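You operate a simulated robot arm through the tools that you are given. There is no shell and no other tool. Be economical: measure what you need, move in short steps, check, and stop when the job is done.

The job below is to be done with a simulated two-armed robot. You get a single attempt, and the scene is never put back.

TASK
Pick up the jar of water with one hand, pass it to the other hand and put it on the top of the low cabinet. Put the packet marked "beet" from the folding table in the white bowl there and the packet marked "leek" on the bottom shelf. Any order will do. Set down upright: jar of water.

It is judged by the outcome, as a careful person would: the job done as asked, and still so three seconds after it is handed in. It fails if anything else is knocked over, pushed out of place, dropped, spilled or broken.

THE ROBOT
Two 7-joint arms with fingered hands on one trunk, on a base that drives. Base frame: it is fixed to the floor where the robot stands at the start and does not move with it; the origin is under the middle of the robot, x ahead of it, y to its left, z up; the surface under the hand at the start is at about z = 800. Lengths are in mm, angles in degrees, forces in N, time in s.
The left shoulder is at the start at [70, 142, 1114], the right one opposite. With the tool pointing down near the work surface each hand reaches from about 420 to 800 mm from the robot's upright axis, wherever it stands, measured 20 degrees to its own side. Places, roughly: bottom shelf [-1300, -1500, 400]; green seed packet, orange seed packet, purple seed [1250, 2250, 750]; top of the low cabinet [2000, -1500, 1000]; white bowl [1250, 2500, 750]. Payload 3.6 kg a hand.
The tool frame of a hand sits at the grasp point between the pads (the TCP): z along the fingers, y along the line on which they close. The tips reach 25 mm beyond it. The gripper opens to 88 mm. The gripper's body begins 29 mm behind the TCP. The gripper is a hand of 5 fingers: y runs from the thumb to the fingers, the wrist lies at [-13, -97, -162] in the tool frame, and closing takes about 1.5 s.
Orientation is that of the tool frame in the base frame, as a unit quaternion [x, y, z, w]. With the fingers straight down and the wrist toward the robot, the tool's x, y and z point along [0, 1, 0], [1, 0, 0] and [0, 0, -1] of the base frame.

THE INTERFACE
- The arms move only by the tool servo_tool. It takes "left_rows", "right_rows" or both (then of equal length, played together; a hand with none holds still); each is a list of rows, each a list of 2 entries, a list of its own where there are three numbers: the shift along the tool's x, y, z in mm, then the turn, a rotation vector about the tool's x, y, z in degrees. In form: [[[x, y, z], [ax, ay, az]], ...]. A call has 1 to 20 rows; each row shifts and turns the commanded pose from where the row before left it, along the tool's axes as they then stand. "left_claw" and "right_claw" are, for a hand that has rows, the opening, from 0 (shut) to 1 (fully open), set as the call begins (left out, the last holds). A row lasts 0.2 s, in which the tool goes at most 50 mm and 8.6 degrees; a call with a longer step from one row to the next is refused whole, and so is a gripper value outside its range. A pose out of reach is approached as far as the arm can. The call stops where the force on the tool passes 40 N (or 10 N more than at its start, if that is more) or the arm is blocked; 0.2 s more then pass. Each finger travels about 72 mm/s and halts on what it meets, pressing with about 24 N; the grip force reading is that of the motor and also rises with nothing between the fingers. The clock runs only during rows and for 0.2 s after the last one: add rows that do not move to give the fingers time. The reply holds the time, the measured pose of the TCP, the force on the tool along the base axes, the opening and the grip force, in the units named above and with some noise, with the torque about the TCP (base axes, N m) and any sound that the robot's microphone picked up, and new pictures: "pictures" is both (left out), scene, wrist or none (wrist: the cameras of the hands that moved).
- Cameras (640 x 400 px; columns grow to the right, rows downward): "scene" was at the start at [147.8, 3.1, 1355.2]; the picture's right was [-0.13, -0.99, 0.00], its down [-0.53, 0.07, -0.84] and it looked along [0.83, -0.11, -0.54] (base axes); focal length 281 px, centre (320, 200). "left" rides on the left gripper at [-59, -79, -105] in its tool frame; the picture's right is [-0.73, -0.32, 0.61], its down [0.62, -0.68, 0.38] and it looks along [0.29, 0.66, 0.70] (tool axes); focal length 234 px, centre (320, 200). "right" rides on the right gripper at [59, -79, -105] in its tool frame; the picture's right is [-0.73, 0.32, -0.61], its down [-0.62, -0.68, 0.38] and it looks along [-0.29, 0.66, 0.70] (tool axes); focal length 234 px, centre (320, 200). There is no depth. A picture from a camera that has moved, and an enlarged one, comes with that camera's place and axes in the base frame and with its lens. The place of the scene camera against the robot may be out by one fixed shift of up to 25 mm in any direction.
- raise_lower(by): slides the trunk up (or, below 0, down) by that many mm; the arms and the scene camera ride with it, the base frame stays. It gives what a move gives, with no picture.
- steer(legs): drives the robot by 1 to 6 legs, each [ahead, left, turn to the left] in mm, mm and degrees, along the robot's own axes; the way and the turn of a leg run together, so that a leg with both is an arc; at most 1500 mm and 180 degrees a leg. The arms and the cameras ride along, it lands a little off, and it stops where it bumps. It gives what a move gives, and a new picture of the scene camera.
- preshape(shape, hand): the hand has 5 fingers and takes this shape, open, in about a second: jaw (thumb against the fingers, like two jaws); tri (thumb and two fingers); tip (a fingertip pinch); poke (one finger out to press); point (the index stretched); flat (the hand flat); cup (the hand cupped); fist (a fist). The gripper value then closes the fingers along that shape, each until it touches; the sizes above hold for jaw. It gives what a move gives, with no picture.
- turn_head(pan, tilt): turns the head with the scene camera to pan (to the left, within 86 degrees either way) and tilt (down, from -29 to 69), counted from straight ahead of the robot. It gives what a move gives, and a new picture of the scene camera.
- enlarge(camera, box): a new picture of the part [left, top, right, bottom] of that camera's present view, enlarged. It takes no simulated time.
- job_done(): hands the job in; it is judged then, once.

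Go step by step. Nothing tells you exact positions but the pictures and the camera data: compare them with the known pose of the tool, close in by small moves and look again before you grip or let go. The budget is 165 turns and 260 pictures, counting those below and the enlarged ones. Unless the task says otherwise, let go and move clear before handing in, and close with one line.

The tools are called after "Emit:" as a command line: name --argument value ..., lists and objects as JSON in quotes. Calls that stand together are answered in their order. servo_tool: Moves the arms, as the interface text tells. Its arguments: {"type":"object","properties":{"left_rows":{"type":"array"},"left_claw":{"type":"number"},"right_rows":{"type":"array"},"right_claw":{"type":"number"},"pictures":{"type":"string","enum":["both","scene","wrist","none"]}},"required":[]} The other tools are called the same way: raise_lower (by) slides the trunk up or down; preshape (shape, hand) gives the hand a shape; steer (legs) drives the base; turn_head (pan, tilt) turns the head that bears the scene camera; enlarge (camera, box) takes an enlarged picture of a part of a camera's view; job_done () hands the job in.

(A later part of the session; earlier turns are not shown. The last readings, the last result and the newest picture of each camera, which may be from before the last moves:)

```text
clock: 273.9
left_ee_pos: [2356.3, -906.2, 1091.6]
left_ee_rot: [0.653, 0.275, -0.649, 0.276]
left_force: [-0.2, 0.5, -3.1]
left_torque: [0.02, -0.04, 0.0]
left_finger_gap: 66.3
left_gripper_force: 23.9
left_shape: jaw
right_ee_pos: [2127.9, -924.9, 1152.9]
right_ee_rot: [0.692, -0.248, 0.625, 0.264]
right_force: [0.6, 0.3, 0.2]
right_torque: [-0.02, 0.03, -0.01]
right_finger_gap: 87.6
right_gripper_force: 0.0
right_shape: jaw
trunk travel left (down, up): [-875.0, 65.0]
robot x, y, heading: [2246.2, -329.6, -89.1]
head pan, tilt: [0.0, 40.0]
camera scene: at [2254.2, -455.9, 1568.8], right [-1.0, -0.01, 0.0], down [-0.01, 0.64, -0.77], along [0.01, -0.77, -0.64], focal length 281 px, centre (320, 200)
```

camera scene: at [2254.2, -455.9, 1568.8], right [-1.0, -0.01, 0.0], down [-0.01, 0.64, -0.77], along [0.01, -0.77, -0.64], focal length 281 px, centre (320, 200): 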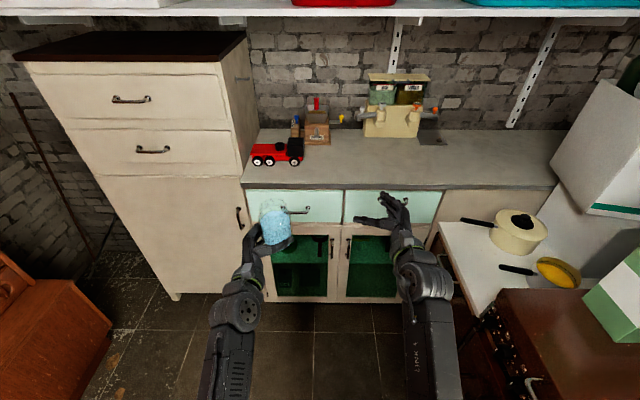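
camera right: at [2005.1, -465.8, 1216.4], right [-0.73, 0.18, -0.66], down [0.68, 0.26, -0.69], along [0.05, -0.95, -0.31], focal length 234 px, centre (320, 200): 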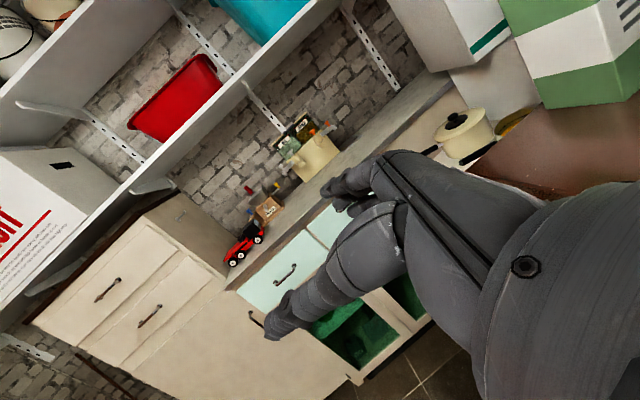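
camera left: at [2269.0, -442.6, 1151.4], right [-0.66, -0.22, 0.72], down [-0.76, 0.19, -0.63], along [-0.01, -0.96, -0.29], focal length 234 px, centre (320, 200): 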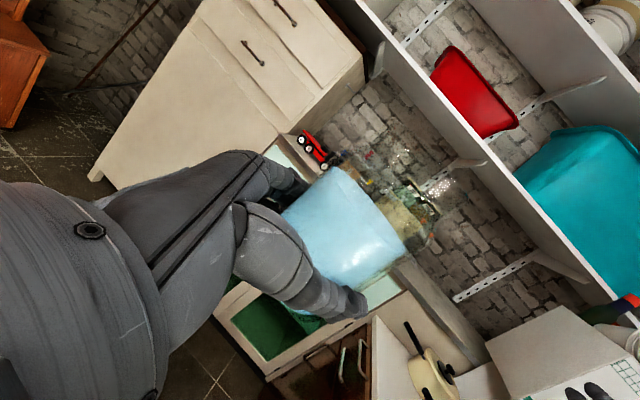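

The cabinet's front edge is near y≈−1240 and the top around z≈950–960. I'll shift both hands a bit to the right (jar clear of the toy car), then advance.

Emit:
servo_tool --left_rows '[[[0, -4, 4], [0, 0, 0]], [[0, -8, 8], [0, 0, 0]], [[0, -8, 8], [0, 0, 0]], [[0, -8, 8], [0, 0, 0]], [[0, -8, 8], [0, 0, 0]], [[0, -8, 8], [0, 0, 0]], [[0, -8, 8], [0, 0, 0]], [[0, -8, 8], [0, 0, 0]], [[0, -8, 8], [0, 0, 0]], [[0, -8, 8], [0, 0, 0]], [[0, -8, 8], [0, 0, 0]], [[0, -8, 8], [0, 0, 0]], [[0, -4, 4], [0, 0, 0]], [[0, 0, 0], [0, 0, 0]]]' --right_rows '[[[0, 8, -8], [0, 0, 0]], [[0, 8, -8], [0, 0, 0]], [[0, 8, -8], [0, 0, 0]], [[0, 8, -8], [0, 0, 0]], [[0, 8, -8], [0, 0, 0]], [[0, 8, -8], [0, 0, 0]], [[0, 8, -8], [0, 0, 0]], [[0, 8, -8], [0, 0, 0]], [[0, 8, -8], [0, 0, 0]], [[0, 8, -8], [0, 0, 0]], [[0, 8, -8], [0, 0, 0]], [[0, 0, 0], [0, 0, 0]], [[0, 0, 0], [0, 0, 0]], [[0, 0, 0], [0, 0, 0]]]' --pictures "scene"

```text
clock: 275.2
left_ee_pos: [2343.5, -908.6, 1073.3]
left_ee_rot: [0.7, 0.253, -0.598, 0.298]
left_force: [0.7, -0.4, -4.5]
left_torque: [0.03, -0.03, -0.03]
left_finger_gap: 66.4
left_gripper_force: 23.6
left_shape: jaw
right_ee_pos: [2068.0, -926.6, 1159.9]
right_ee_rot: [0.691, -0.249, 0.625, 0.266]
right_force: [-0.2, 0.2, -0.6]
right_torque: [0.02, 0.03, -0.02]
right_finger_gap: 88.0
right_gripper_force: 0.0
right_shape: jaw
trunk travel left (down, up): [-875.0, 65.0]
robot x, y, heading: [2244.3, -333.8, -89.3]
head pan, tilt: [0.0, 40.0]
stopped in row 6 (left hand): the arm was blocked; the commanded pose is now the measured one
camera scene: at [2253.7, -455.2, 1568.8], right [-1.0, -0.01, 0.0], down [-0.01, 0.64, -0.77], along [0.01, -0.77, -0.64], focal length 281 px, centre (320, 200)
```

scene: 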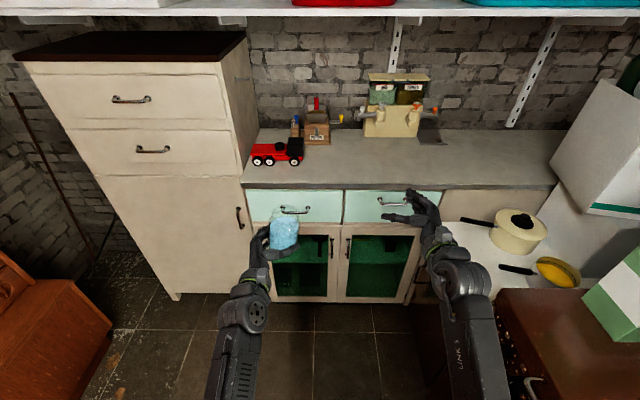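

The left elbow touched the torso. I'll undo most of the yaw so the elbow goes outward, then shift.

Emit:
servo_tool --left_rows '[[[0, 0, 0], [2, 0, 0]], [[0, 0, 0], [4, 0, 0]], [[0, 0, 0], [4, 0, 0]], [[0, 0, 0], [4, 0, 0]], [[0, 0, 0], [4, 0, 0]], [[0, 0, 0], [4, 0, 0]], [[0, 0, 0], [4, 0, 0]], [[0, 0, 0], [4, 0, 0]], [[0, 0, 0], [2, 0, 0]], [[0, 0, 0], [0, 0, 0]]]' --pictures "none"

```text
clock: 277.4
left_ee_pos: [2342.7, -907.2, 1075.7]
left_ee_rot: [0.754, 0.077, -0.646, 0.095]
left_force: [0.0, -0.5, -4.9]
left_torque: [0.0, -0.07, -0.03]
left_finger_gap: 66.4
left_gripper_force: 23.8
left_shape: jaw
right_ee_pos: [2066.4, -926.9, 1159.6]
right_ee_rot: [0.691, -0.248, 0.625, 0.265]
right_force: [-0.3, -0.4, 0.6]
right_torque: [0.02, 0.02, -0.02]
right_finger_gap: 87.9
right_gripper_force: 0.0
right_shape: jaw
trunk travel left (down, up): [-875.0, 65.0]
robot x, y, heading: [2244.5, -334.0, -89.5]
head pan, tilt: [0.0, 40.0]
```

Emit:
servo_tool --left_rows '[[[0, 0, 0], [0, -2.15, -0.6]], [[0, 0, 0], [0, -2.15, -0.6]], [[0, 0, 0], [0, -2.15, -0.6]], [[0, 0, 0], [0, -2.15, -0.6]], [[0, -1.2, 5], [0, 0, 0]], [[0, -2.4, 9.7], [0, 0, 0]], [[0, -2.4, 9.7], [0, 0, 0]], [[0, -2.4, 9.7], [0, 0, 0]], [[0, -2.4, 9.7], [0, 0, 0]], [[0, -2.4, 9.7], [0, 0, 0]], [[0, -2.4, 9.7], [0, 0, 0]], [[0, -2.4, 9.7], [0, 0, 0]], [[0, -2.4, 9.7], [0, 0, 0]], [[0, -2.4, 9.7], [0, 0, 0]], [[0, -2.4, 9.7], [0, 0, 0]], [[0, -1.2, 5], [0, 0, 0]], [[0, 0, 0], [0, 0, 0]]]' --pictures "both"

```text
clock: 281.0
left_ee_pos: [2231.1, -908.4, 1075.6]
left_ee_rot: [-0.701, -0.086, 0.703, -0.086]
left_force: [-0.8, -0.3, -2.7]
left_torque: [-0.03, -0.07, -0.01]
left_finger_gap: 66.5
left_gripper_force: 24.1
left_shape: jaw
right_ee_pos: [2067.6, -925.9, 1159.0]
right_ee_rot: [0.691, -0.249, 0.625, 0.264]
right_force: [0.4, -1.1, -0.5]
right_torque: [0.02, 0.01, 0.0]
right_finger_gap: 88.1
right_gripper_force: 0.0
right_shape: jaw
trunk travel left (down, up): [-875.0, 65.0]
robot x, y, heading: [2244.2, -332.7, -89.0]
head pan, tilt: [0.0, 40.0]
camera scene: at [2254.2, -455.1, 1568.9], right [-1.0, -0.01, 0.0], down [-0.01, 0.64, -0.77], along [0.01, -0.77, -0.64], focal length 281 px, centre (320, 200)
camera left: at [2315.4, -805.5, 1134.1], right [-0.67, 0.17, 0.73], down [-0.54, 0.57, -0.62], along [-0.52, -0.81, -0.29], focal length 234 px, centre (320, 200)
```

scene: 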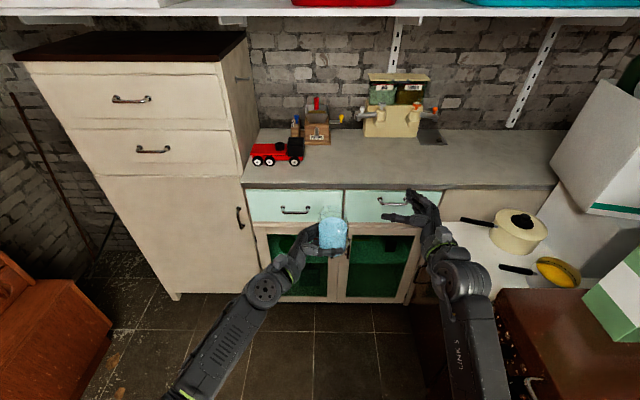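
left: 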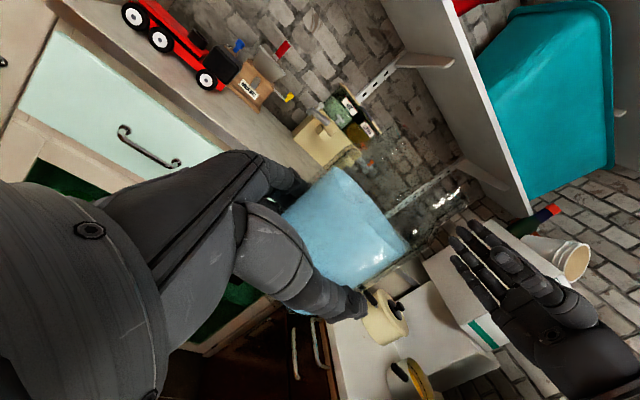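

Level and positioned. Advance toward the cabinet.

Emit:
steer --legs '[[320, 0, 0]]'

Emit:
turn_head --pan 0 --tilt 50

```text
clock: 283.1
left_ee_pos: [2239.4, -1220.3, 1075.7]
left_ee_rot: [-0.701, -0.088, 0.702, -0.088]
left_force: [-0.2, 0.1, -4.4]
left_torque: [0.05, -0.04, 0.01]
left_finger_gap: 66.1
left_gripper_force: 24.3
left_shape: jaw
right_ee_pos: [2074.4, -1237.5, 1160.0]
right_ee_rot: [0.692, -0.247, 0.625, 0.263]
right_force: [0.5, 0.1, 0.2]
right_torque: [0.02, -0.02, 0.01]
right_finger_gap: 87.8
right_gripper_force: 0.0
right_shape: jaw
trunk travel left (down, up): [-875.0, 65.0]
robot x, y, heading: [2250.7, -643.7, -89.1]
head pan, tilt: [0.0, 40.0]
camera scene: at [2259.0, -766.1, 1569.0], right [-1.0, -0.02, 0.0], down [-0.01, 0.64, -0.77], along [0.01, -0.77, -0.64], focal length 281 px, centre (320, 200)
```

scene: 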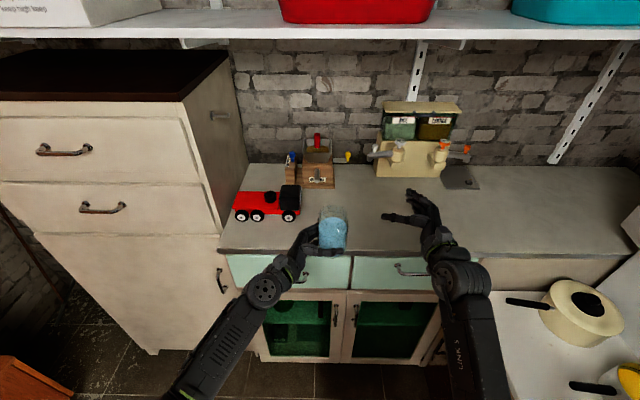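

```text
clock: 283.8
left_ee_pos: [2238.7, -1222.8, 1075.3]
left_ee_rot: [-0.701, -0.088, 0.702, -0.088]
left_force: [-0.9, 0.2, -4.3]
left_torque: [0.03, -0.01, -0.02]
left_finger_gap: 66.5
left_gripper_force: 23.8
left_shape: jaw
right_ee_pos: [2075.4, -1240.6, 1158.5]
right_ee_rot: [0.692, -0.247, 0.625, 0.264]
right_force: [0.3, -0.5, -0.3]
right_torque: [0.05, -0.01, 0.0]
right_finger_gap: 88.0
right_gripper_force: 0.0
right_shape: jaw
trunk travel left (down, up): [-875.0, 65.0]
robot x, y, heading: [2249.4, -648.0, -89.1]
head pan, tilt: [0.0, 50.0]
camera scene: at [2258.9, -760.6, 1554.7], right [-1.0, -0.02, 0.0], down [-0.01, 0.77, -0.64], along [0.01, -0.64, -0.77], focal length 281 px, centre (320, 200)
```

scene: 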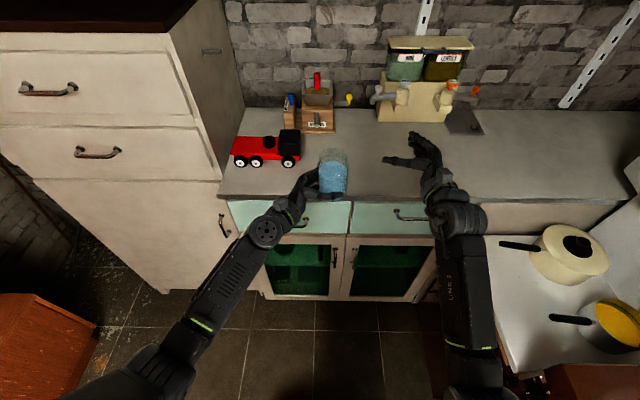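

I'll shift the jar a bit further right from the toy car, moving the right hand up and away.

Emit:
servo_tool --right_rows '[[[8, 6, -6], [0, 0, 0]], [[8, 6, -6], [0, 0, 0]], [[8, 6, -6], [0, 0, 0]], [[8, 6, -6], [0, 0, 0]], [[8, 6, -6], [0, 0, 0]], [[8, 6, -6], [0, 0, 0]], [[8, 6, -6], [0, 0, 0]], [[8, 6, -6], [0, 0, 0]], [[8, 6, -6], [0, 0, 0]], [[8, 6, -6], [0, 0, 0]], [[0, 0, 0], [0, 0, 0]], [[0, 0, 0], [0, 0, 0]], [[0, 0, 0], [0, 0, 0]], [[0, 0, 0], [0, 0, 0]], [[0, 0, 0], [0, 0, 0]], [[0, 0, 0], [0, 0, 0]], [[0, 0, 0], [0, 0, 0]]]' --left_rows '[[[0, 0, 0], [0, 0, 0]], [[0, 0, 0], [0, 0, 0]], [[0, 0, 0], [0, 0, 0]], [[0, 0, 0], [0, 0, 0]], [[0, -0.6, 2.5], [0, 0, 0]], [[0, -1.2, 4.9], [0, 0, 0]], [[0, -1.2, 4.9], [0, 0, 0]], [[0, -1.2, 4.9], [0, 0, 0]], [[0, -1.2, 4.9], [0, 0, 0]], [[0, -1.2, 4.9], [0, 0, 0]], [[0, -1.2, 4.9], [0, 0, 0]], [[0, -1.2, 4.9], [0, 0, 0]], [[0, -1.2, 4.9], [0, 0, 0]], [[0, -1.2, 4.9], [0, 0, 0]], [[0, -1.2, 4.9], [0, 0, 0]], [[0, -1.2, 4.9], [0, 0, 0]], [[0, -0.6, 2.5], [0, 0, 0]]]' --pictures "none"

Emit:
steer --legs '[[130, 0, 0]]'

Emit:
enlarge --camera "left" --box '[160, 80, 520, 400]'

```text
clock: 287.4
left_ee_pos: [2178.8, -1223.1, 1075.2]
left_ee_rot: [-0.701, -0.088, 0.703, -0.088]
left_force: [0.1, -0.7, -3.8]
left_torque: [0.02, -0.02, -0.02]
left_finger_gap: 66.5
left_gripper_force: 23.7
left_shape: jaw
right_ee_pos: [1997.6, -1243.6, 1246.0]
right_ee_rot: [0.691, -0.248, 0.626, 0.264]
right_force: [0.1, -0.9, -0.1]
right_torque: [-0.02, 0.02, 0.0]
right_finger_gap: 87.7
right_gripper_force: 0.1
right_shape: jaw
trunk travel left (down, up): [-875.0, 65.0]
robot x, y, heading: [2244.7, -644.8, -89.0]
head pan, tilt: [0.0, 50.0]
```

```text
clock: 288.7
left_ee_pos: [2179.4, -1347.5, 1075.9]
left_ee_rot: [-0.701, -0.086, 0.703, -0.088]
left_force: [-0.6, -0.6, -3.3]
left_torque: [0.05, -0.07, 0.0]
left_finger_gap: 66.4
left_gripper_force: 24.0
left_shape: jaw
right_ee_pos: [1998.5, -1368.3, 1247.4]
right_ee_rot: [0.692, -0.248, 0.625, 0.264]
right_force: [-0.3, 0.4, 0.5]
right_torque: [-0.05, 0.01, 0.01]
right_finger_gap: 87.7
right_gripper_force: 0.0
right_shape: jaw
trunk travel left (down, up): [-875.0, 65.0]
robot x, y, heading: [2249.2, -770.3, -89.3]
head pan, tilt: [0.0, 50.0]
camera scene: at [2260.5, -885.7, 1554.9], right [-1.0, -0.01, 0.0], down [-0.01, 0.77, -0.64], along [0.01, -0.64, -0.77], focal length 281 px, centre (320, 200)
```

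scene: 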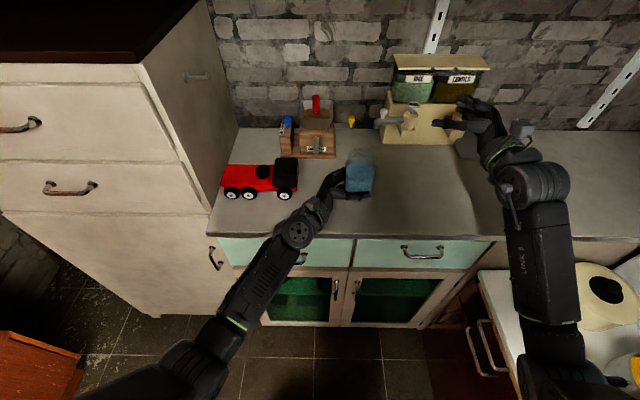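

```text
1.25 times, centred on (340, 240) of left
camera zoom: at [2262.1, -1245.4, 1134.6], right [-0.67, 0.17, 0.73], down [-0.54, 0.57, -0.62], along [-0.52, -0.81, -0.29], focal length 293 px, centre (295, 150)
```

zoom: 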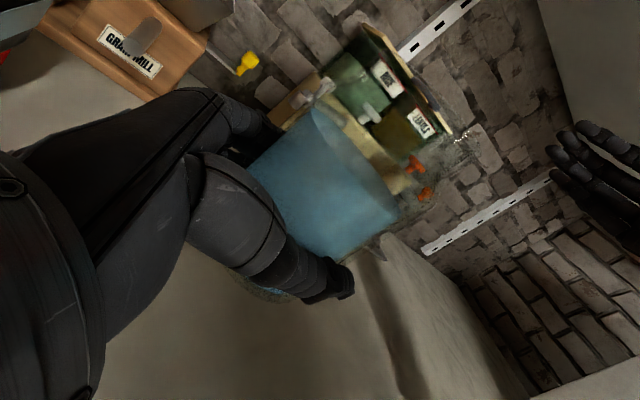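

The forearm would come close to the counter edge at this trunk height. I'll raise the hands relative to the body and lower the trunk, so the forearm becomes more level.

Emit:
servo_tool --left_rows '[[[-5, 0, 0], [0, 0, 0]], [[-10, 0, 0], [0, 0, 0]], [[-12, 0, 0], [0, 0, 0]], [[-12, 0, 0], [0, 0, 0]], [[-12, 0, 0], [0, 0, 0]], [[-12, 0, 0], [0, 0, 0]], [[-12, 0, 0], [0, 0, 0]], [[-12, 0, 0], [0, 0, 0]], [[-12, 0, 0], [0, 0, 0]], [[-12, 0, 0], [0, 0, 0]], [[-12, 0, 0], [0, 0, 0]], [[-12, 0, 0], [0, 0, 0]], [[-12, 0, 0], [0, 0, 0]], [[-10, 0, 0], [0, 0, 0]], [[-5, 0, 0], [0, 0, 0]], [[0, 0, 0], [0, 0, 0]]]' --right_rows '[[[6, 0, 0], [0, 0, 0]], [[6, 0, 0], [0, 0, 0]], [[6, 0, 0], [0, 0, 0]], [[6, 0, 0], [0, 0, 0]], [[6, 0, 0], [0, 0, 0]], [[6, 0, 0], [0, 0, 0]], [[6, 0, 0], [0, 0, 0]], [[6, 0, 0], [0, 0, 0]], [[6, 0, 0], [0, 0, 0]], [[6, 0, 0], [0, 0, 0]], [[6, 0, 0], [0, 0, 0]], [[6, 0, 0], [0, 0, 0]], [[6, 0, 0], [0, 0, 0]], [[6, 0, 0], [0, 0, 0]], [[6, 0, 0], [0, 0, 0]], [[0, 0, 0], [0, 0, 0]]]' --pictures "none"

Emit:
raise_lower --by -160

Emit:
turn_head --pan 20 --tilt 45

```text
clock: 292.3
left_ee_pos: [2206.6, -1361.0, 1211.1]
left_ee_rot: [0.73, 0.096, -0.669, 0.102]
left_force: [-0.6, 0.5, -3.6]
left_torque: [0.03, -0.04, -0.02]
left_finger_gap: 66.4
left_gripper_force: 24.3
left_shape: jaw
right_ee_pos: [2007.6, -1373.5, 1337.1]
right_ee_rot: [0.692, -0.247, 0.626, 0.263]
right_force: [1.0, 0.3, 0.2]
right_torque: [-0.01, -0.02, -0.01]
right_finger_gap: 87.6
right_gripper_force: 0.2
right_shape: jaw
trunk travel left (down, up): [-875.0, 65.0]
robot x, y, heading: [2245.5, -773.7, -89.1]
head pan, tilt: [0.0, 50.0]
stopped in row 16 (left hand): the arm was blocked; the commanded pose is now the measured one
```

```text
clock: 294.1
left_ee_pos: [2207.1, -1359.1, 1051.3]
left_ee_rot: [0.729, 0.095, -0.67, 0.103]
left_force: [0.3, -0.4, -4.0]
left_torque: [0.02, -0.03, 0.01]
left_finger_gap: 66.2
left_gripper_force: 23.7
left_shape: jaw
right_ee_pos: [2007.6, -1373.9, 1176.8]
right_ee_rot: [0.692, -0.248, 0.625, 0.264]
right_force: [0.1, -0.2, 0.0]
right_torque: [-0.03, -0.01, -0.02]
right_finger_gap: 87.7
right_gripper_force: 0.1
right_shape: jaw
trunk travel left (down, up): [-715.0, 225.0]
robot x, y, heading: [2253.4, -774.9, -89.2]
head pan, tilt: [0.0, 50.0]
```

```text
clock: 294.9
left_ee_pos: [2206.7, -1359.6, 1050.9]
left_ee_rot: [0.729, 0.096, -0.669, 0.103]
left_force: [0.3, 0.8, -3.3]
left_torque: [-0.02, -0.07, 0.01]
left_finger_gap: 66.7
left_gripper_force: 24.0
left_shape: jaw
right_ee_pos: [2006.3, -1372.6, 1175.0]
right_ee_rot: [0.692, -0.247, 0.625, 0.264]
right_force: [0.6, -0.1, 0.1]
right_torque: [0.0, 0.01, 0.01]
right_finger_gap: 87.6
right_gripper_force: 0.0
right_shape: jaw
trunk travel left (down, up): [-715.0, 225.0]
robot x, y, heading: [2254.1, -772.1, -89.2]
head pan, tilt: [20.0, 45.0]
camera scene: at [2288.2, -886.9, 1401.6], right [-0.94, -0.35, 0.0], down [-0.25, 0.66, -0.71], along [0.25, -0.66, -0.71], focal length 281 px, centre (320, 200)
```

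scene: 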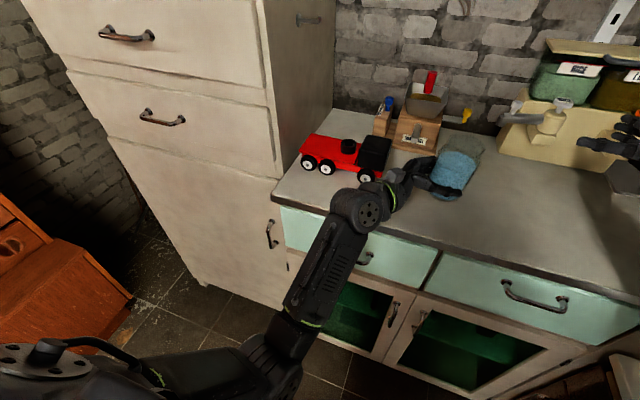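

Level the jar first, then look at clearance.

Emit:
servo_tool --left_rows '[[[0, 0, 0], [0, -1.2, -0.3]], [[0, 0, 0], [0, -1.2, -0.3]], [[0, 0, 0], [0, -1.2, -0.3]], [[0, 0, 0], [0, -1, -0.3]], [[0, 0, 0], [0, 0, 0]]]' --pictures "wrist"

Emit:
enlarge --camera "scene" --box '[280, 110, 520, 290]'

```text
clock: 296.1
left_ee_pos: [2209.6, -1360.9, 1052.5]
left_ee_rot: [0.704, 0.097, -0.696, 0.103]
left_force: [0.5, 0.3, -4.1]
left_torque: [-0.02, -0.07, 0.01]
left_finger_gap: 66.4
left_gripper_force: 24.2
left_shape: jaw
right_ee_pos: [2006.7, -1373.6, 1176.3]
right_ee_rot: [0.692, -0.248, 0.625, 0.264]
right_force: [-0.8, -0.5, -0.8]
right_torque: [-0.01, 0.01, -0.02]
right_finger_gap: 87.6
right_gripper_force: 0.0
right_shape: jaw
trunk travel left (down, up): [-715.0, 225.0]
robot x, y, heading: [2250.9, -774.9, -89.1]
head pan, tilt: [20.0, 45.0]
camera left: at [2288.8, -1254.7, 1112.2], right [-0.68, 0.15, 0.72], down [-0.55, 0.54, -0.63], along [-0.48, -0.83, -0.29], focal length 234 px, centre (320, 200)
```

left: 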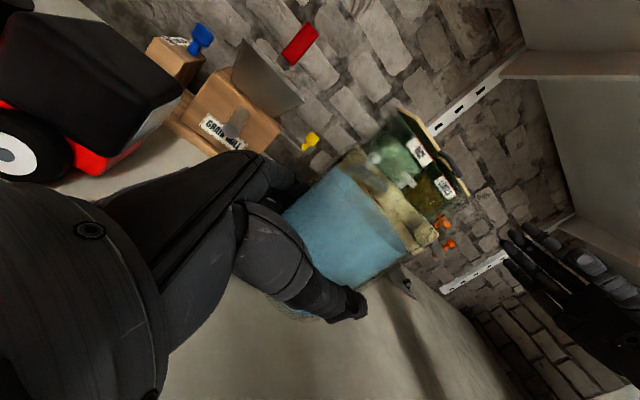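

```text
2.22 times, centred on (400, 200) of scene
camera zoom: at [2288.3, -886.8, 1401.6], right [-0.93, -0.36, 0.0], down [-0.25, 0.66, -0.71], along [0.25, -0.66, -0.71], focal length 624 px, centre (142, 200)
```

zoom: 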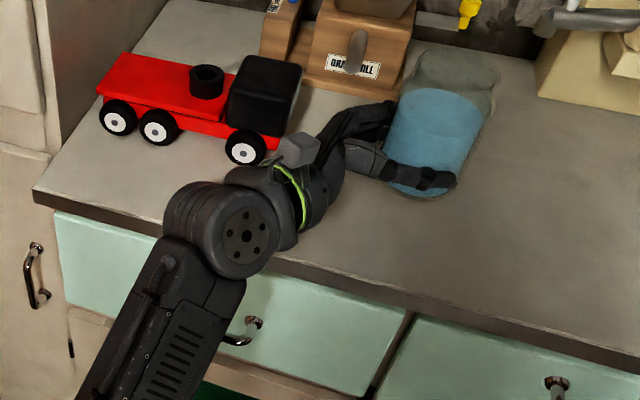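

The toy car is close to where the hand must withdraw. I'll turn the base a little to the right and back slightly to put the jar farther from the car.

Emit:
steer --legs '[[-20, 0, -7]]'

Emit:
enlarge --camera "scene" --box '[240, 90, 520, 290]'

```text
clock: 297.1
left_ee_pos: [2141.0, -1332.5, 1050.6]
left_ee_rot: [0.709, 0.055, -0.7, 0.059]
left_force: [-0.3, 1.4, -4.2]
left_torque: [0.0, -0.05, -0.01]
left_finger_gap: 66.2
left_gripper_force: 24.2
left_shape: jaw
right_ee_pos: [1937.3, -1319.5, 1176.6]
right_ee_rot: [0.676, -0.289, 0.608, 0.3]
right_force: [0.6, 1.7, 0.0]
right_torque: [0.0, 0.0, -0.04]
right_finger_gap: 87.7
right_gripper_force: 0.2
right_shape: jaw
trunk travel left (down, up): [-715.0, 225.0]
robot x, y, heading: [2251.2, -752.2, -96.2]
head pan, tilt: [20.0, 45.0]
camera scene: at [2273.6, -869.9, 1401.6], right [-0.97, -0.24, 0.0], down [-0.17, 0.69, -0.71], along [0.17, -0.69, -0.71], focal length 281 px, centre (320, 200)
```

scene: 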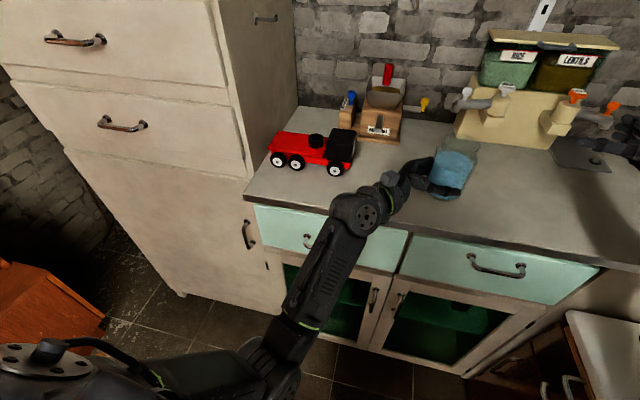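

```text
2.00 times, centred on (380, 190) of scene
camera zoom: at [2273.6, -869.9, 1401.6], right [-0.97, -0.24, 0.0], down [-0.17, 0.69, -0.71], along [0.17, -0.69, -0.71], focal length 561 px, centre (200, 220)
```

zoom: 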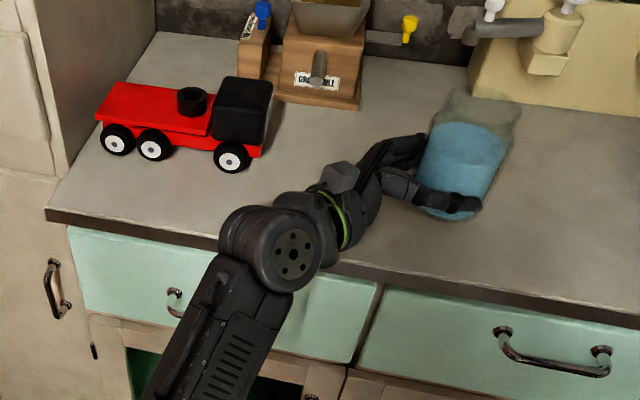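

Good clearance from the car now. Lower the jar gradually, watching the force.

Emit:
servo_tool --left_rows '[[[4, 0, 0], [0, 0, 0]], [[5, 0, 0], [0, 0, 0]], [[5, 0, 0], [0, 0, 0]], [[5, 0, 0], [0, 0, 0]], [[5, 0, 0], [0, 0, 0]], [[5, 0, 0], [0, 0, 0]], [[5, 0, 0], [0, 0, 0]], [[4, 0, 0], [0, 0, 0]], [[3, 0, 0], [0, 0, 0]], [[0, 0, 0], [0, 0, 0]]]' --pictures "scene"

Emit:
enlarge --camera "scene" --box '[300, 90, 520, 290]'

```text
clock: 299.3
left_ee_pos: [2140.6, -1333.8, 1009.0]
left_ee_rot: [0.708, 0.055, -0.701, 0.059]
left_force: [0.0, 0.8, -3.7]
left_torque: [0.01, -0.05, -0.01]
left_finger_gap: 66.5
left_gripper_force: 23.8
left_shape: jaw
right_ee_pos: [1937.3, -1318.5, 1176.6]
right_ee_rot: [0.676, -0.289, 0.608, 0.301]
right_force: [-0.3, -0.4, 0.5]
right_torque: [-0.02, -0.02, 0.01]
right_finger_gap: 87.3
right_gripper_force: 0.1
right_shape: jaw
trunk travel left (down, up): [-715.0, 225.0]
robot x, y, heading: [2247.6, -752.4, -96.0]
head pan, tilt: [20.0, 45.0]
camera scene: at [2273.7, -869.6, 1401.6], right [-0.97, -0.24, 0.0], down [-0.17, 0.69, -0.71], along [0.17, -0.69, -0.71], focal length 281 px, centre (320, 200)
```

scene: 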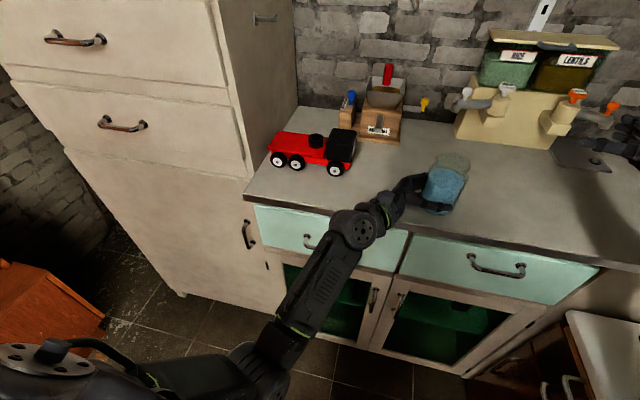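

```text
2.00 times, centred on (410, 190) of scene
camera zoom: at [2273.7, -869.6, 1401.6], right [-0.97, -0.24, 0.0], down [-0.17, 0.69, -0.71], along [0.17, -0.69, -0.71], focal length 561 px, centre (140, 220)
```

zoom: 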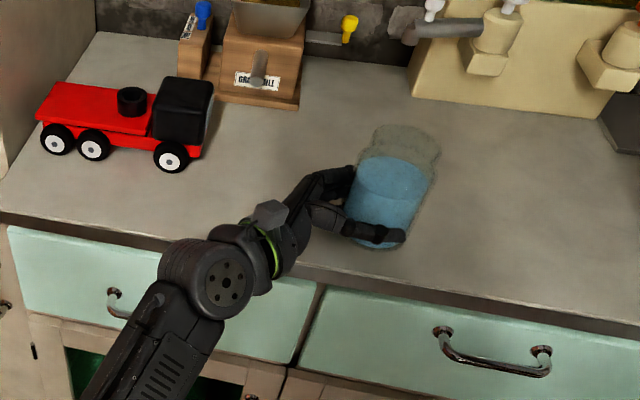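

About 28 mm will remain to the edge; nudge 15 mm inward and continue lowering slowly until contact.

Emit:
servo_tool --left_rows '[[[0, 5, 0], [0, 0, 0]], [[0, 7, 0], [0, 0, 0]], [[0, 5, 0], [0, 0, 0]], [[2, 0, 0], [0, 0, 0]], [[2, 0, 0], [0, 0, 0]], [[2, 0, 0], [0, 0, 0]], [[2, 0, 0], [0, 0, 0]], [[2, 0, 0], [0, 0, 0]], [[2, 0, 0], [0, 0, 0]], [[2, 0, 0], [0, 0, 0]], [[2, 0, 0], [0, 0, 0]], [[2, 0, 0], [0, 0, 0]], [[0, 0, 0], [0, 0, 0]]]' --pictures "wrist"

Emit:
enlarge --camera "scene" --box '[340, 110, 480, 250]'

```text
clock: 302.1
left_ee_pos: [2145.2, -1347.4, 994.1]
left_ee_rot: [0.708, 0.054, -0.702, 0.061]
left_force: [-2.3, -6.9, 18.1]
left_torque: [-0.4, -1.17, -0.35]
left_finger_gap: 66.4
left_gripper_force: 23.7
left_shape: jaw
right_ee_pos: [1937.5, -1317.4, 1177.1]
right_ee_rot: [0.676, -0.288, 0.608, 0.301]
right_force: [0.6, -0.4, 0.1]
right_torque: [0.0, 0.04, -0.02]
right_finger_gap: 87.5
right_gripper_force: 0.0
right_shape: jaw
trunk travel left (down, up): [-715.0, 225.0]
robot x, y, heading: [2250.0, -755.6, -96.1]
head pan, tilt: [20.0, 45.0]
camera left: at [2235.6, -1251.1, 1054.0], right [-0.66, 0.23, 0.72], down [-0.48, 0.6, -0.63], along [-0.58, -0.76, -0.29], focal length 234 px, centre (320, 200)
```

left: 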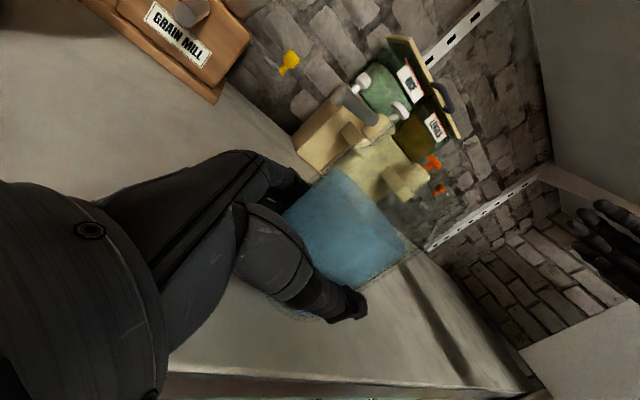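

```text
2.86 times, centred on (410, 180) of scene
camera zoom: at [2273.8, -867.4, 1402.1], right [-0.97, -0.24, 0.0], down [-0.17, 0.69, -0.71], along [0.17, -0.69, -0.71], focal length 802 px, centre (63, 257)
```

zoom: 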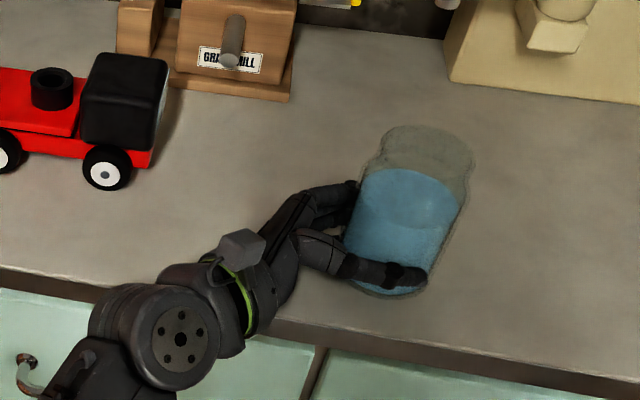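

Contact lever shows the hand's underside touched before the jar (jar base ~10 mm above). I'll lift a little, tip the hand about 6° so the jar's far bottom edge leads, and lower again.

Emit:
servo_tool --left_rows '[[[-5, 0, 0], [0, 0, 0]], [[-3, 0, 0], [0, 0, 0]], [[0, 0, 0], [0, 2, 0]], [[0, 0, 0], [0, 2, 0]], [[0, 0, 0], [0, 2, 0]], [[0, 0, 0], [0, 0.7, 0]], [[0, 0, 0], [0, 0, 0]]]' --pictures "none"

Emit:
servo_tool --left_rows '[[[1.5, 0, 0], [0, 0, 0]], [[1.5, 0, 0], [0, 0, 0]], [[1.5, 0, 0], [0, 0, 0]], [[1.5, 0, 0], [0, 0, 0]], [[1.5, 0, 0], [0, 0, 0]], [[1.5, 0, 0], [0, 0, 0]], [[1.5, 0, 0], [0, 0, 0]], [[1.5, 0, 0], [0, 0, 0]], [[1.5, 0, 0], [0, 0, 0]], [[1.5, 0, 0], [0, 0, 0]], [[1.5, 0, 0], [0, 0, 0]], [[1.5, 0, 0], [0, 0, 0]]]' --pictures "wrist"

Emit:
enlarge --camera "scene" --box '[340, 110, 480, 250]'

```text
clock: 303.7
left_ee_pos: [2144.7, -1348.0, 998.8]
left_ee_rot: [0.749, 0.058, -0.657, 0.057]
left_force: [-0.2, 0.0, -4.2]
left_torque: [0.0, -0.03, -0.01]
left_finger_gap: 66.0
left_gripper_force: 24.1
left_shape: jaw
right_ee_pos: [1937.7, -1319.0, 1176.9]
right_ee_rot: [0.676, -0.288, 0.608, 0.301]
right_force: [0.6, 0.9, 0.4]
right_torque: [0.0, 0.03, -0.02]
right_finger_gap: 88.0
right_gripper_force: 0.0
right_shape: jaw
trunk travel left (down, up): [-715.0, 225.0]
robot x, y, heading: [2251.1, -757.6, -96.2]
head pan, tilt: [20.0, 45.0]
```

```text
clock: 306.4
left_ee_pos: [2144.7, -1347.8, 989.5]
left_ee_rot: [0.746, 0.054, -0.661, 0.062]
left_force: [-0.7, 2.1, 16.1]
left_torque: [-0.2, -0.92, 0.11]
left_finger_gap: 66.3
left_gripper_force: 24.2
left_shape: jaw
right_ee_pos: [1938.7, -1316.4, 1178.8]
right_ee_rot: [0.675, -0.288, 0.608, 0.302]
right_force: [0.1, -0.4, 0.1]
right_torque: [0.03, -0.03, 0.02]
right_finger_gap: 88.1
right_gripper_force: 0.0
right_shape: jaw
trunk travel left (down, up): [-715.0, 225.0]
robot x, y, heading: [2252.4, -757.3, -96.1]
head pan, tilt: [20.0, 45.0]
stopped in row 12 (left hand): the force on the tool passed its limit at 42 N (the readings are from after the stop); the commanded pose is now the measured one
camera left: at [2229.1, -1250.6, 1058.3], right [-0.73, 0.22, 0.64], down [-0.41, 0.61, -0.68], along [-0.54, -0.76, -0.36], focal length 234 px, centre (320, 200)
```

left: 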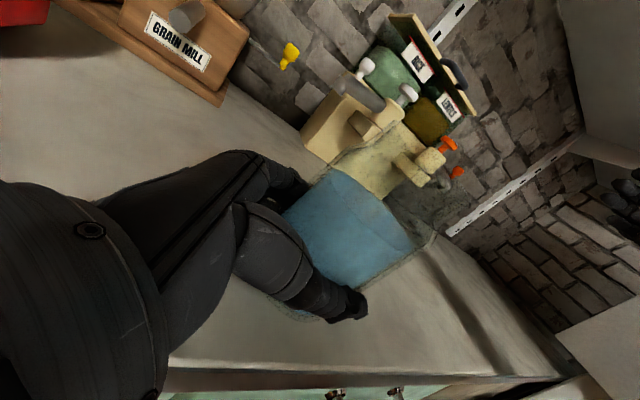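

```text
2.86 times, centred on (410, 180) of scene
camera zoom: at [2274.2, -866.5, 1401.6], right [-0.97, -0.24, 0.0], down [-0.17, 0.69, -0.71], along [0.17, -0.69, -0.71], focal length 802 px, centre (63, 257)
```

zoom: 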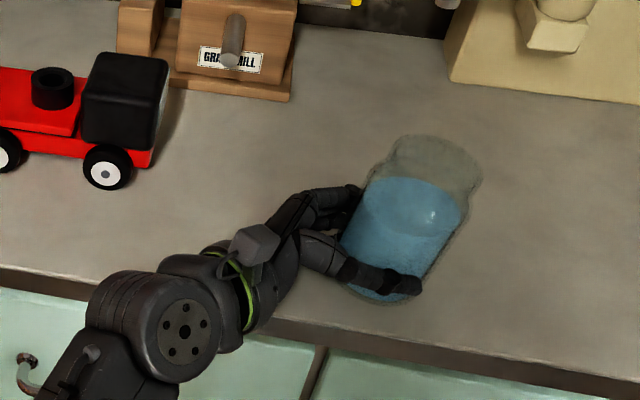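

Lever still shows hand contact, with the jar's far edge about a millimetre up. Tip about 3° more and retry gently.

Emit:
servo_tool --left_rows '[[[-6, 0, 0], [0, 0, 0]], [[0, 0, 0], [0, 1.7, 0]], [[0, 0, 0], [0, 1.7, 0]], [[0, 0, 0], [0, 0, 0]], [[1, 0, 0], [0, 0, 0]], [[1, 0, 0], [0, 0, 0]], [[1, 0, 0], [0, 0, 0]], [[1, 0, 0], [0, 0, 0]], [[1, 0, 0], [0, 0, 0]], [[0, 0, 0], [0, 0, 0]]]' --pictures "none"

```text
clock: 308.6
left_ee_pos: [2146.0, -1348.9, 987.9]
left_ee_rot: [0.765, 0.058, -0.638, 0.058]
left_force: [-1.2, -3.3, 9.4]
left_torque: [-0.42, 0.11, -0.05]
left_finger_gap: 66.4
left_gripper_force: 23.5
left_shape: jaw
right_ee_pos: [1938.6, -1318.1, 1176.2]
right_ee_rot: [0.675, -0.288, 0.609, 0.301]
right_force: [0.8, -0.8, -0.4]
right_torque: [0.01, 0.04, 0.0]
right_finger_gap: 87.7
right_gripper_force: 0.1
right_shape: jaw
trunk travel left (down, up): [-715.0, 225.0]
robot x, y, heading: [2250.2, -755.2, -96.2]
head pan, tilt: [20.0, 45.0]
```

Now the jar's edge carries the load. Loosen the grip slightly so it settles between the fingers.

Emit:
servo_tool --left_rows '[[[0, 0, 0], [0, 0, 0]], [[0, 0, 0], [0, 0, 0]], [[0, 0, 0], [0, 0, 0]], [[0, 0, 0], [0, 0, 0]], [[0, 0, 0], [0, 0, 0]]]' --left_claw 0.78 --pictures "wrist"

Emit:
enlarge --camera "scene" --box '[340, 110, 480, 250]'

```text
clock: 309.8
left_ee_pos: [2146.1, -1348.6, 987.2]
left_ee_rot: [0.767, 0.058, -0.637, 0.059]
left_force: [0.4, 2.2, 3.5]
left_torque: [-0.08, -0.13, -0.01]
left_finger_gap: 68.6
left_gripper_force: 0.0
left_shape: jaw
right_ee_pos: [1938.1, -1317.8, 1176.7]
right_ee_rot: [0.675, -0.288, 0.609, 0.301]
right_force: [0.7, -1.4, 0.6]
right_torque: [-0.03, -0.01, 0.01]
right_finger_gap: 87.6
right_gripper_force: 0.0
right_shape: jaw
trunk travel left (down, up): [-715.0, 225.0]
robot x, y, heading: [2249.9, -755.1, -95.9]
head pan, tilt: [20.0, 45.0]
camera left: at [2224.9, -1252.5, 1062.7], right [-0.77, 0.21, 0.6], down [-0.37, 0.62, -0.69], along [-0.52, -0.76, -0.4], focal length 234 px, centre (320, 200)
```

left: 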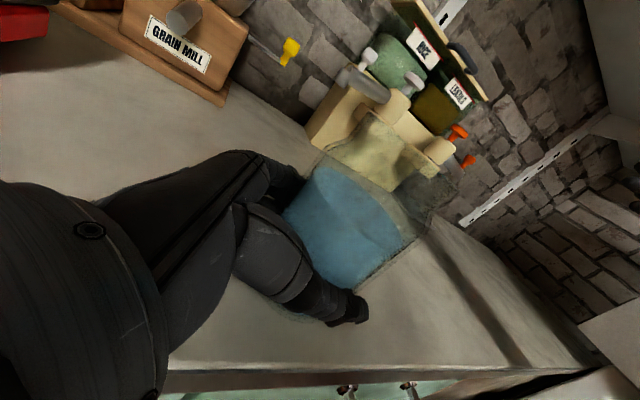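

```text
2.86 times, centred on (410, 180) of scene
camera zoom: at [2273.9, -867.9, 1401.8], right [-0.97, -0.24, 0.0], down [-0.17, 0.69, -0.71], along [0.17, -0.69, -0.71], focal length 802 px, centre (63, 257)
```

zoom: 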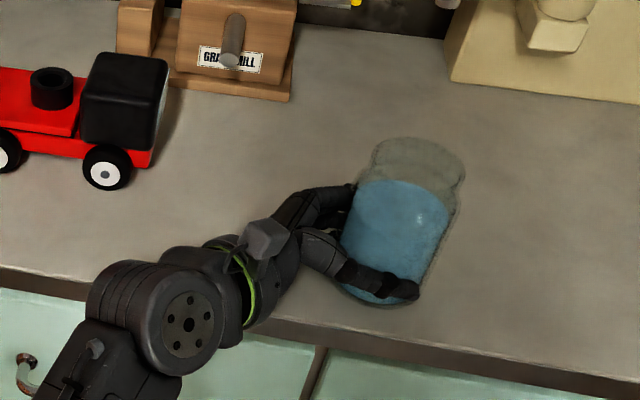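

It settled upright. Open fully and check.

Emit:
servo_tool --left_rows '[[[0, 0, 0], [0, 0, 0]], [[0, 0, 0], [0, 0, 0]], [[0, 0, 0], [0, 0, 0]], [[0, 0, 0], [0, 0, 0]]]' --left_claw 1 --pictures "none"

Emit:
enlarge --camera "scene" --box '[340, 110, 480, 250]'

```text
clock: 310.8
left_ee_pos: [2146.0, -1347.9, 986.4]
left_ee_rot: [0.766, 0.057, -0.637, 0.059]
left_force: [-0.9, 2.7, 2.9]
left_torque: [-0.02, -0.07, 0.02]
left_finger_gap: 87.7
left_gripper_force: 0.1
left_shape: jaw
right_ee_pos: [1938.2, -1316.5, 1177.2]
right_ee_rot: [0.675, -0.289, 0.608, 0.301]
right_force: [0.0, 0.0, 0.2]
right_torque: [0.01, -0.04, 0.0]
right_finger_gap: 87.9
right_gripper_force: 0.0
right_shape: jaw
trunk travel left (down, up): [-715.0, 225.0]
robot x, y, heading: [2250.6, -758.6, -96.2]
head pan, tilt: [20.0, 45.0]
```

```text
2.86 times, centred on (410, 180) of scene
camera zoom: at [2273.8, -867.9, 1401.8], right [-0.97, -0.24, 0.0], down [-0.17, 0.69, -0.71], along [0.17, -0.69, -0.71], focal length 802 px, centre (63, 257)
```

zoom: 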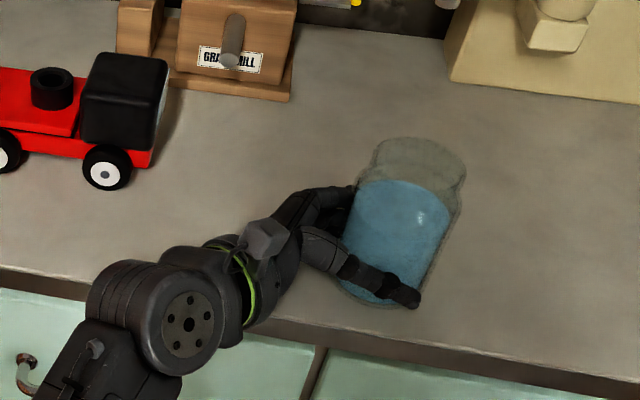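

Withdraw the left hand along its own axis, slowly.

Emit:
servo_tool --left_rows '[[[-1, 0, -3], [0, 0, 0]], [[-1, 0, -4], [0, 0, 0]], [[0, 0, -5], [0, 0, 0]], [[0, 0, -5], [0, 0, 0]], [[0, 0, -6], [0, 0, 0]], [[0, 0, -6], [0, 0, 0]], [[0, 0, -6], [0, 0, 0]], [[0, 0, -6], [0, 0, 0]], [[0, 0, -6], [0, 0, 0]], [[0, 0, -6], [0, 0, 0]], [[0, 0, -6], [0, 0, 0]], [[0, 0, -6], [0, 0, 0]], [[0, 0, 0], [0, 0, 0]]]' --pictures "scene"

Emit:
enlarge --camera "scene" --box '[340, 110, 480, 250]'

```text
clock: 313.6
left_ee_pos: [2209.7, -1338.7, 999.9]
left_ee_rot: [0.766, 0.058, -0.637, 0.059]
left_force: [0.1, -0.5, 0.5]
left_torque: [-0.02, -0.02, 0.01]
left_finger_gap: 87.8
left_gripper_force: 0.1
left_shape: jaw
right_ee_pos: [1937.3, -1318.6, 1176.0]
right_ee_rot: [0.675, -0.288, 0.608, 0.301]
right_force: [0.1, 0.0, 0.1]
right_torque: [0.01, -0.03, -0.01]
right_finger_gap: 87.7
right_gripper_force: 0.0
right_shape: jaw
trunk travel left (down, up): [-715.0, 225.0]
robot x, y, heading: [2248.8, -756.2, -95.9]
head pan, tilt: [20.0, 45.0]
camera scene: at [2273.9, -869.2, 1401.7], right [-0.97, -0.24, 0.0], down [-0.17, 0.69, -0.71], along [0.17, -0.69, -0.71], focal length 281 px, centre (320, 200)
```

scene: 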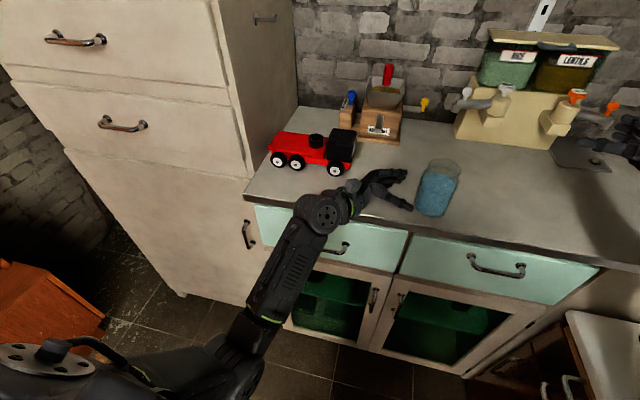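

```text
2.86 times, centred on (410, 180) of scene
camera zoom: at [2273.9, -869.2, 1401.7], right [-0.97, -0.24, 0.0], down [-0.17, 0.69, -0.71], along [0.17, -0.69, -0.71], focal length 802 px, centre (63, 257)
```

zoom: 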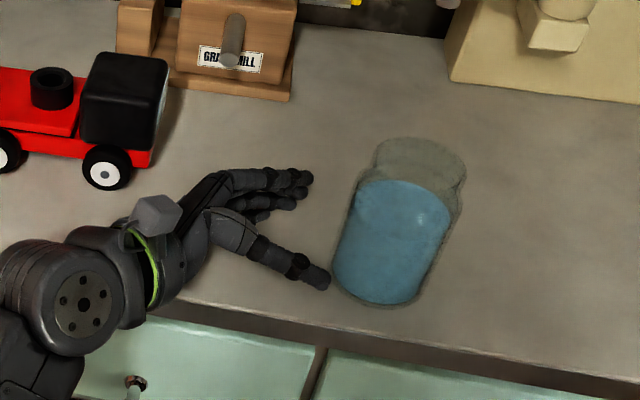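

The jar stands upright on the cabinet. Back away, turn around, and look for the folding table.

Emit:
raise_lower --by 40

Emit:
steer --legs '[[-550, 0, 0], [0, 0, 90], [0, 0, 90]]'

Emit:
turn_head --pan 20 --tilt 22

```text
clock: 314.4
left_ee_pos: [2208.5, -1338.8, 1039.9]
left_ee_rot: [0.767, 0.058, -0.637, 0.058]
left_force: [0.3, -0.4, 0.2]
left_torque: [-0.04, -0.04, 0.02]
left_finger_gap: 87.7
left_gripper_force: 0.0
left_shape: jaw
right_ee_pos: [1938.2, -1320.3, 1216.3]
right_ee_rot: [0.676, -0.288, 0.608, 0.301]
right_force: [0.7, -0.1, -1.2]
right_torque: [0.02, 0.01, -0.02]
right_finger_gap: 87.9
right_gripper_force: 0.0
right_shape: jaw
trunk travel left (down, up): [-755.0, 185.0]
robot x, y, heading: [2250.8, -753.3, -96.1]
head pan, tilt: [20.0, 45.0]
```

```text
clock: 325.2
left_ee_pos: [2381.5, 364.8, 1040.5]
left_ee_rot: [-0.041, 0.768, 0.042, 0.638]
left_force: [0.5, -0.1, 0.9]
left_torque: [0.02, 0.0, 0.03]
left_finger_gap: 87.9
left_gripper_force: 0.1
left_shape: jaw
right_ee_pos: [2651.4, 332.9, 1215.8]
right_ee_rot: [0.305, 0.668, 0.315, -0.601]
right_force: [-0.7, 0.0, 0.2]
right_torque: [-0.04, 0.0, 0.0]
right_finger_gap: 87.9
right_gripper_force: 0.0
right_shape: jaw
trunk travel left (down, up): [-755.0, 185.0]
robot x, y, heading: [2309.9, -218.3, 81.2]
head pan, tilt: [20.0, 45.0]
camera scene: at [2313.1, -70.7, 1441.7], right [0.98, 0.19, 0.0], down [0.14, -0.69, -0.71], along [-0.14, 0.69, -0.71], focal length 281 px, centre (320, 200)
```

scene: 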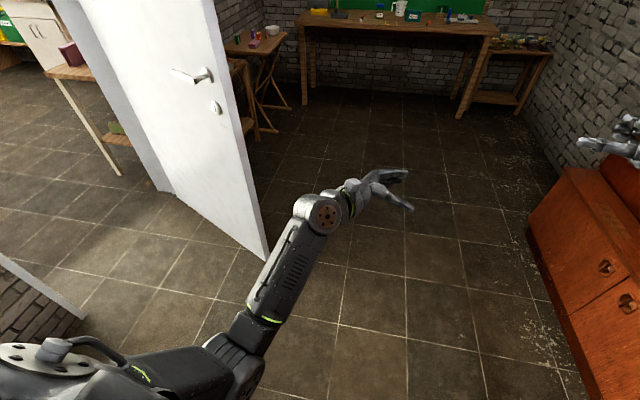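

```text
clock: 326.0
left_ee_pos: [2380.9, 364.2, 1039.3]
left_ee_rot: [-0.04, 0.768, 0.043, 0.638]
left_force: [0.1, -0.1, 1.0]
left_torque: [0.01, -0.01, 0.01]
left_finger_gap: 87.9
left_gripper_force: 0.0
left_shape: jaw
right_ee_pos: [2651.5, 333.0, 1217.8]
right_ee_rot: [0.304, 0.668, 0.316, -0.601]
right_force: [0.2, 0.3, 0.8]
right_torque: [-0.01, -0.02, 0.02]
right_finger_gap: 87.8
right_gripper_force: 0.0
right_shape: jaw
trunk travel left (down, up): [-755.0, 185.0]
robot x, y, heading: [2310.4, -214.1, 81.1]
head pan, tilt: [20.0, 22.0]
camera scene: at [2310.9, -59.4, 1477.0], right [0.98, 0.19, 0.0], down [0.07, -0.37, -0.93], along [-0.18, 0.91, -0.38], focal length 281 px, centre (320, 200)
```

scene: 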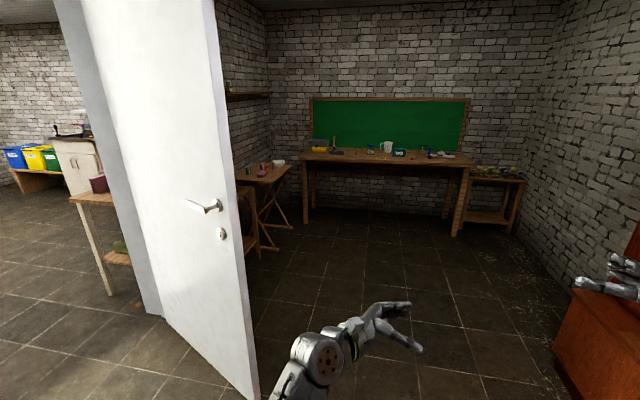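

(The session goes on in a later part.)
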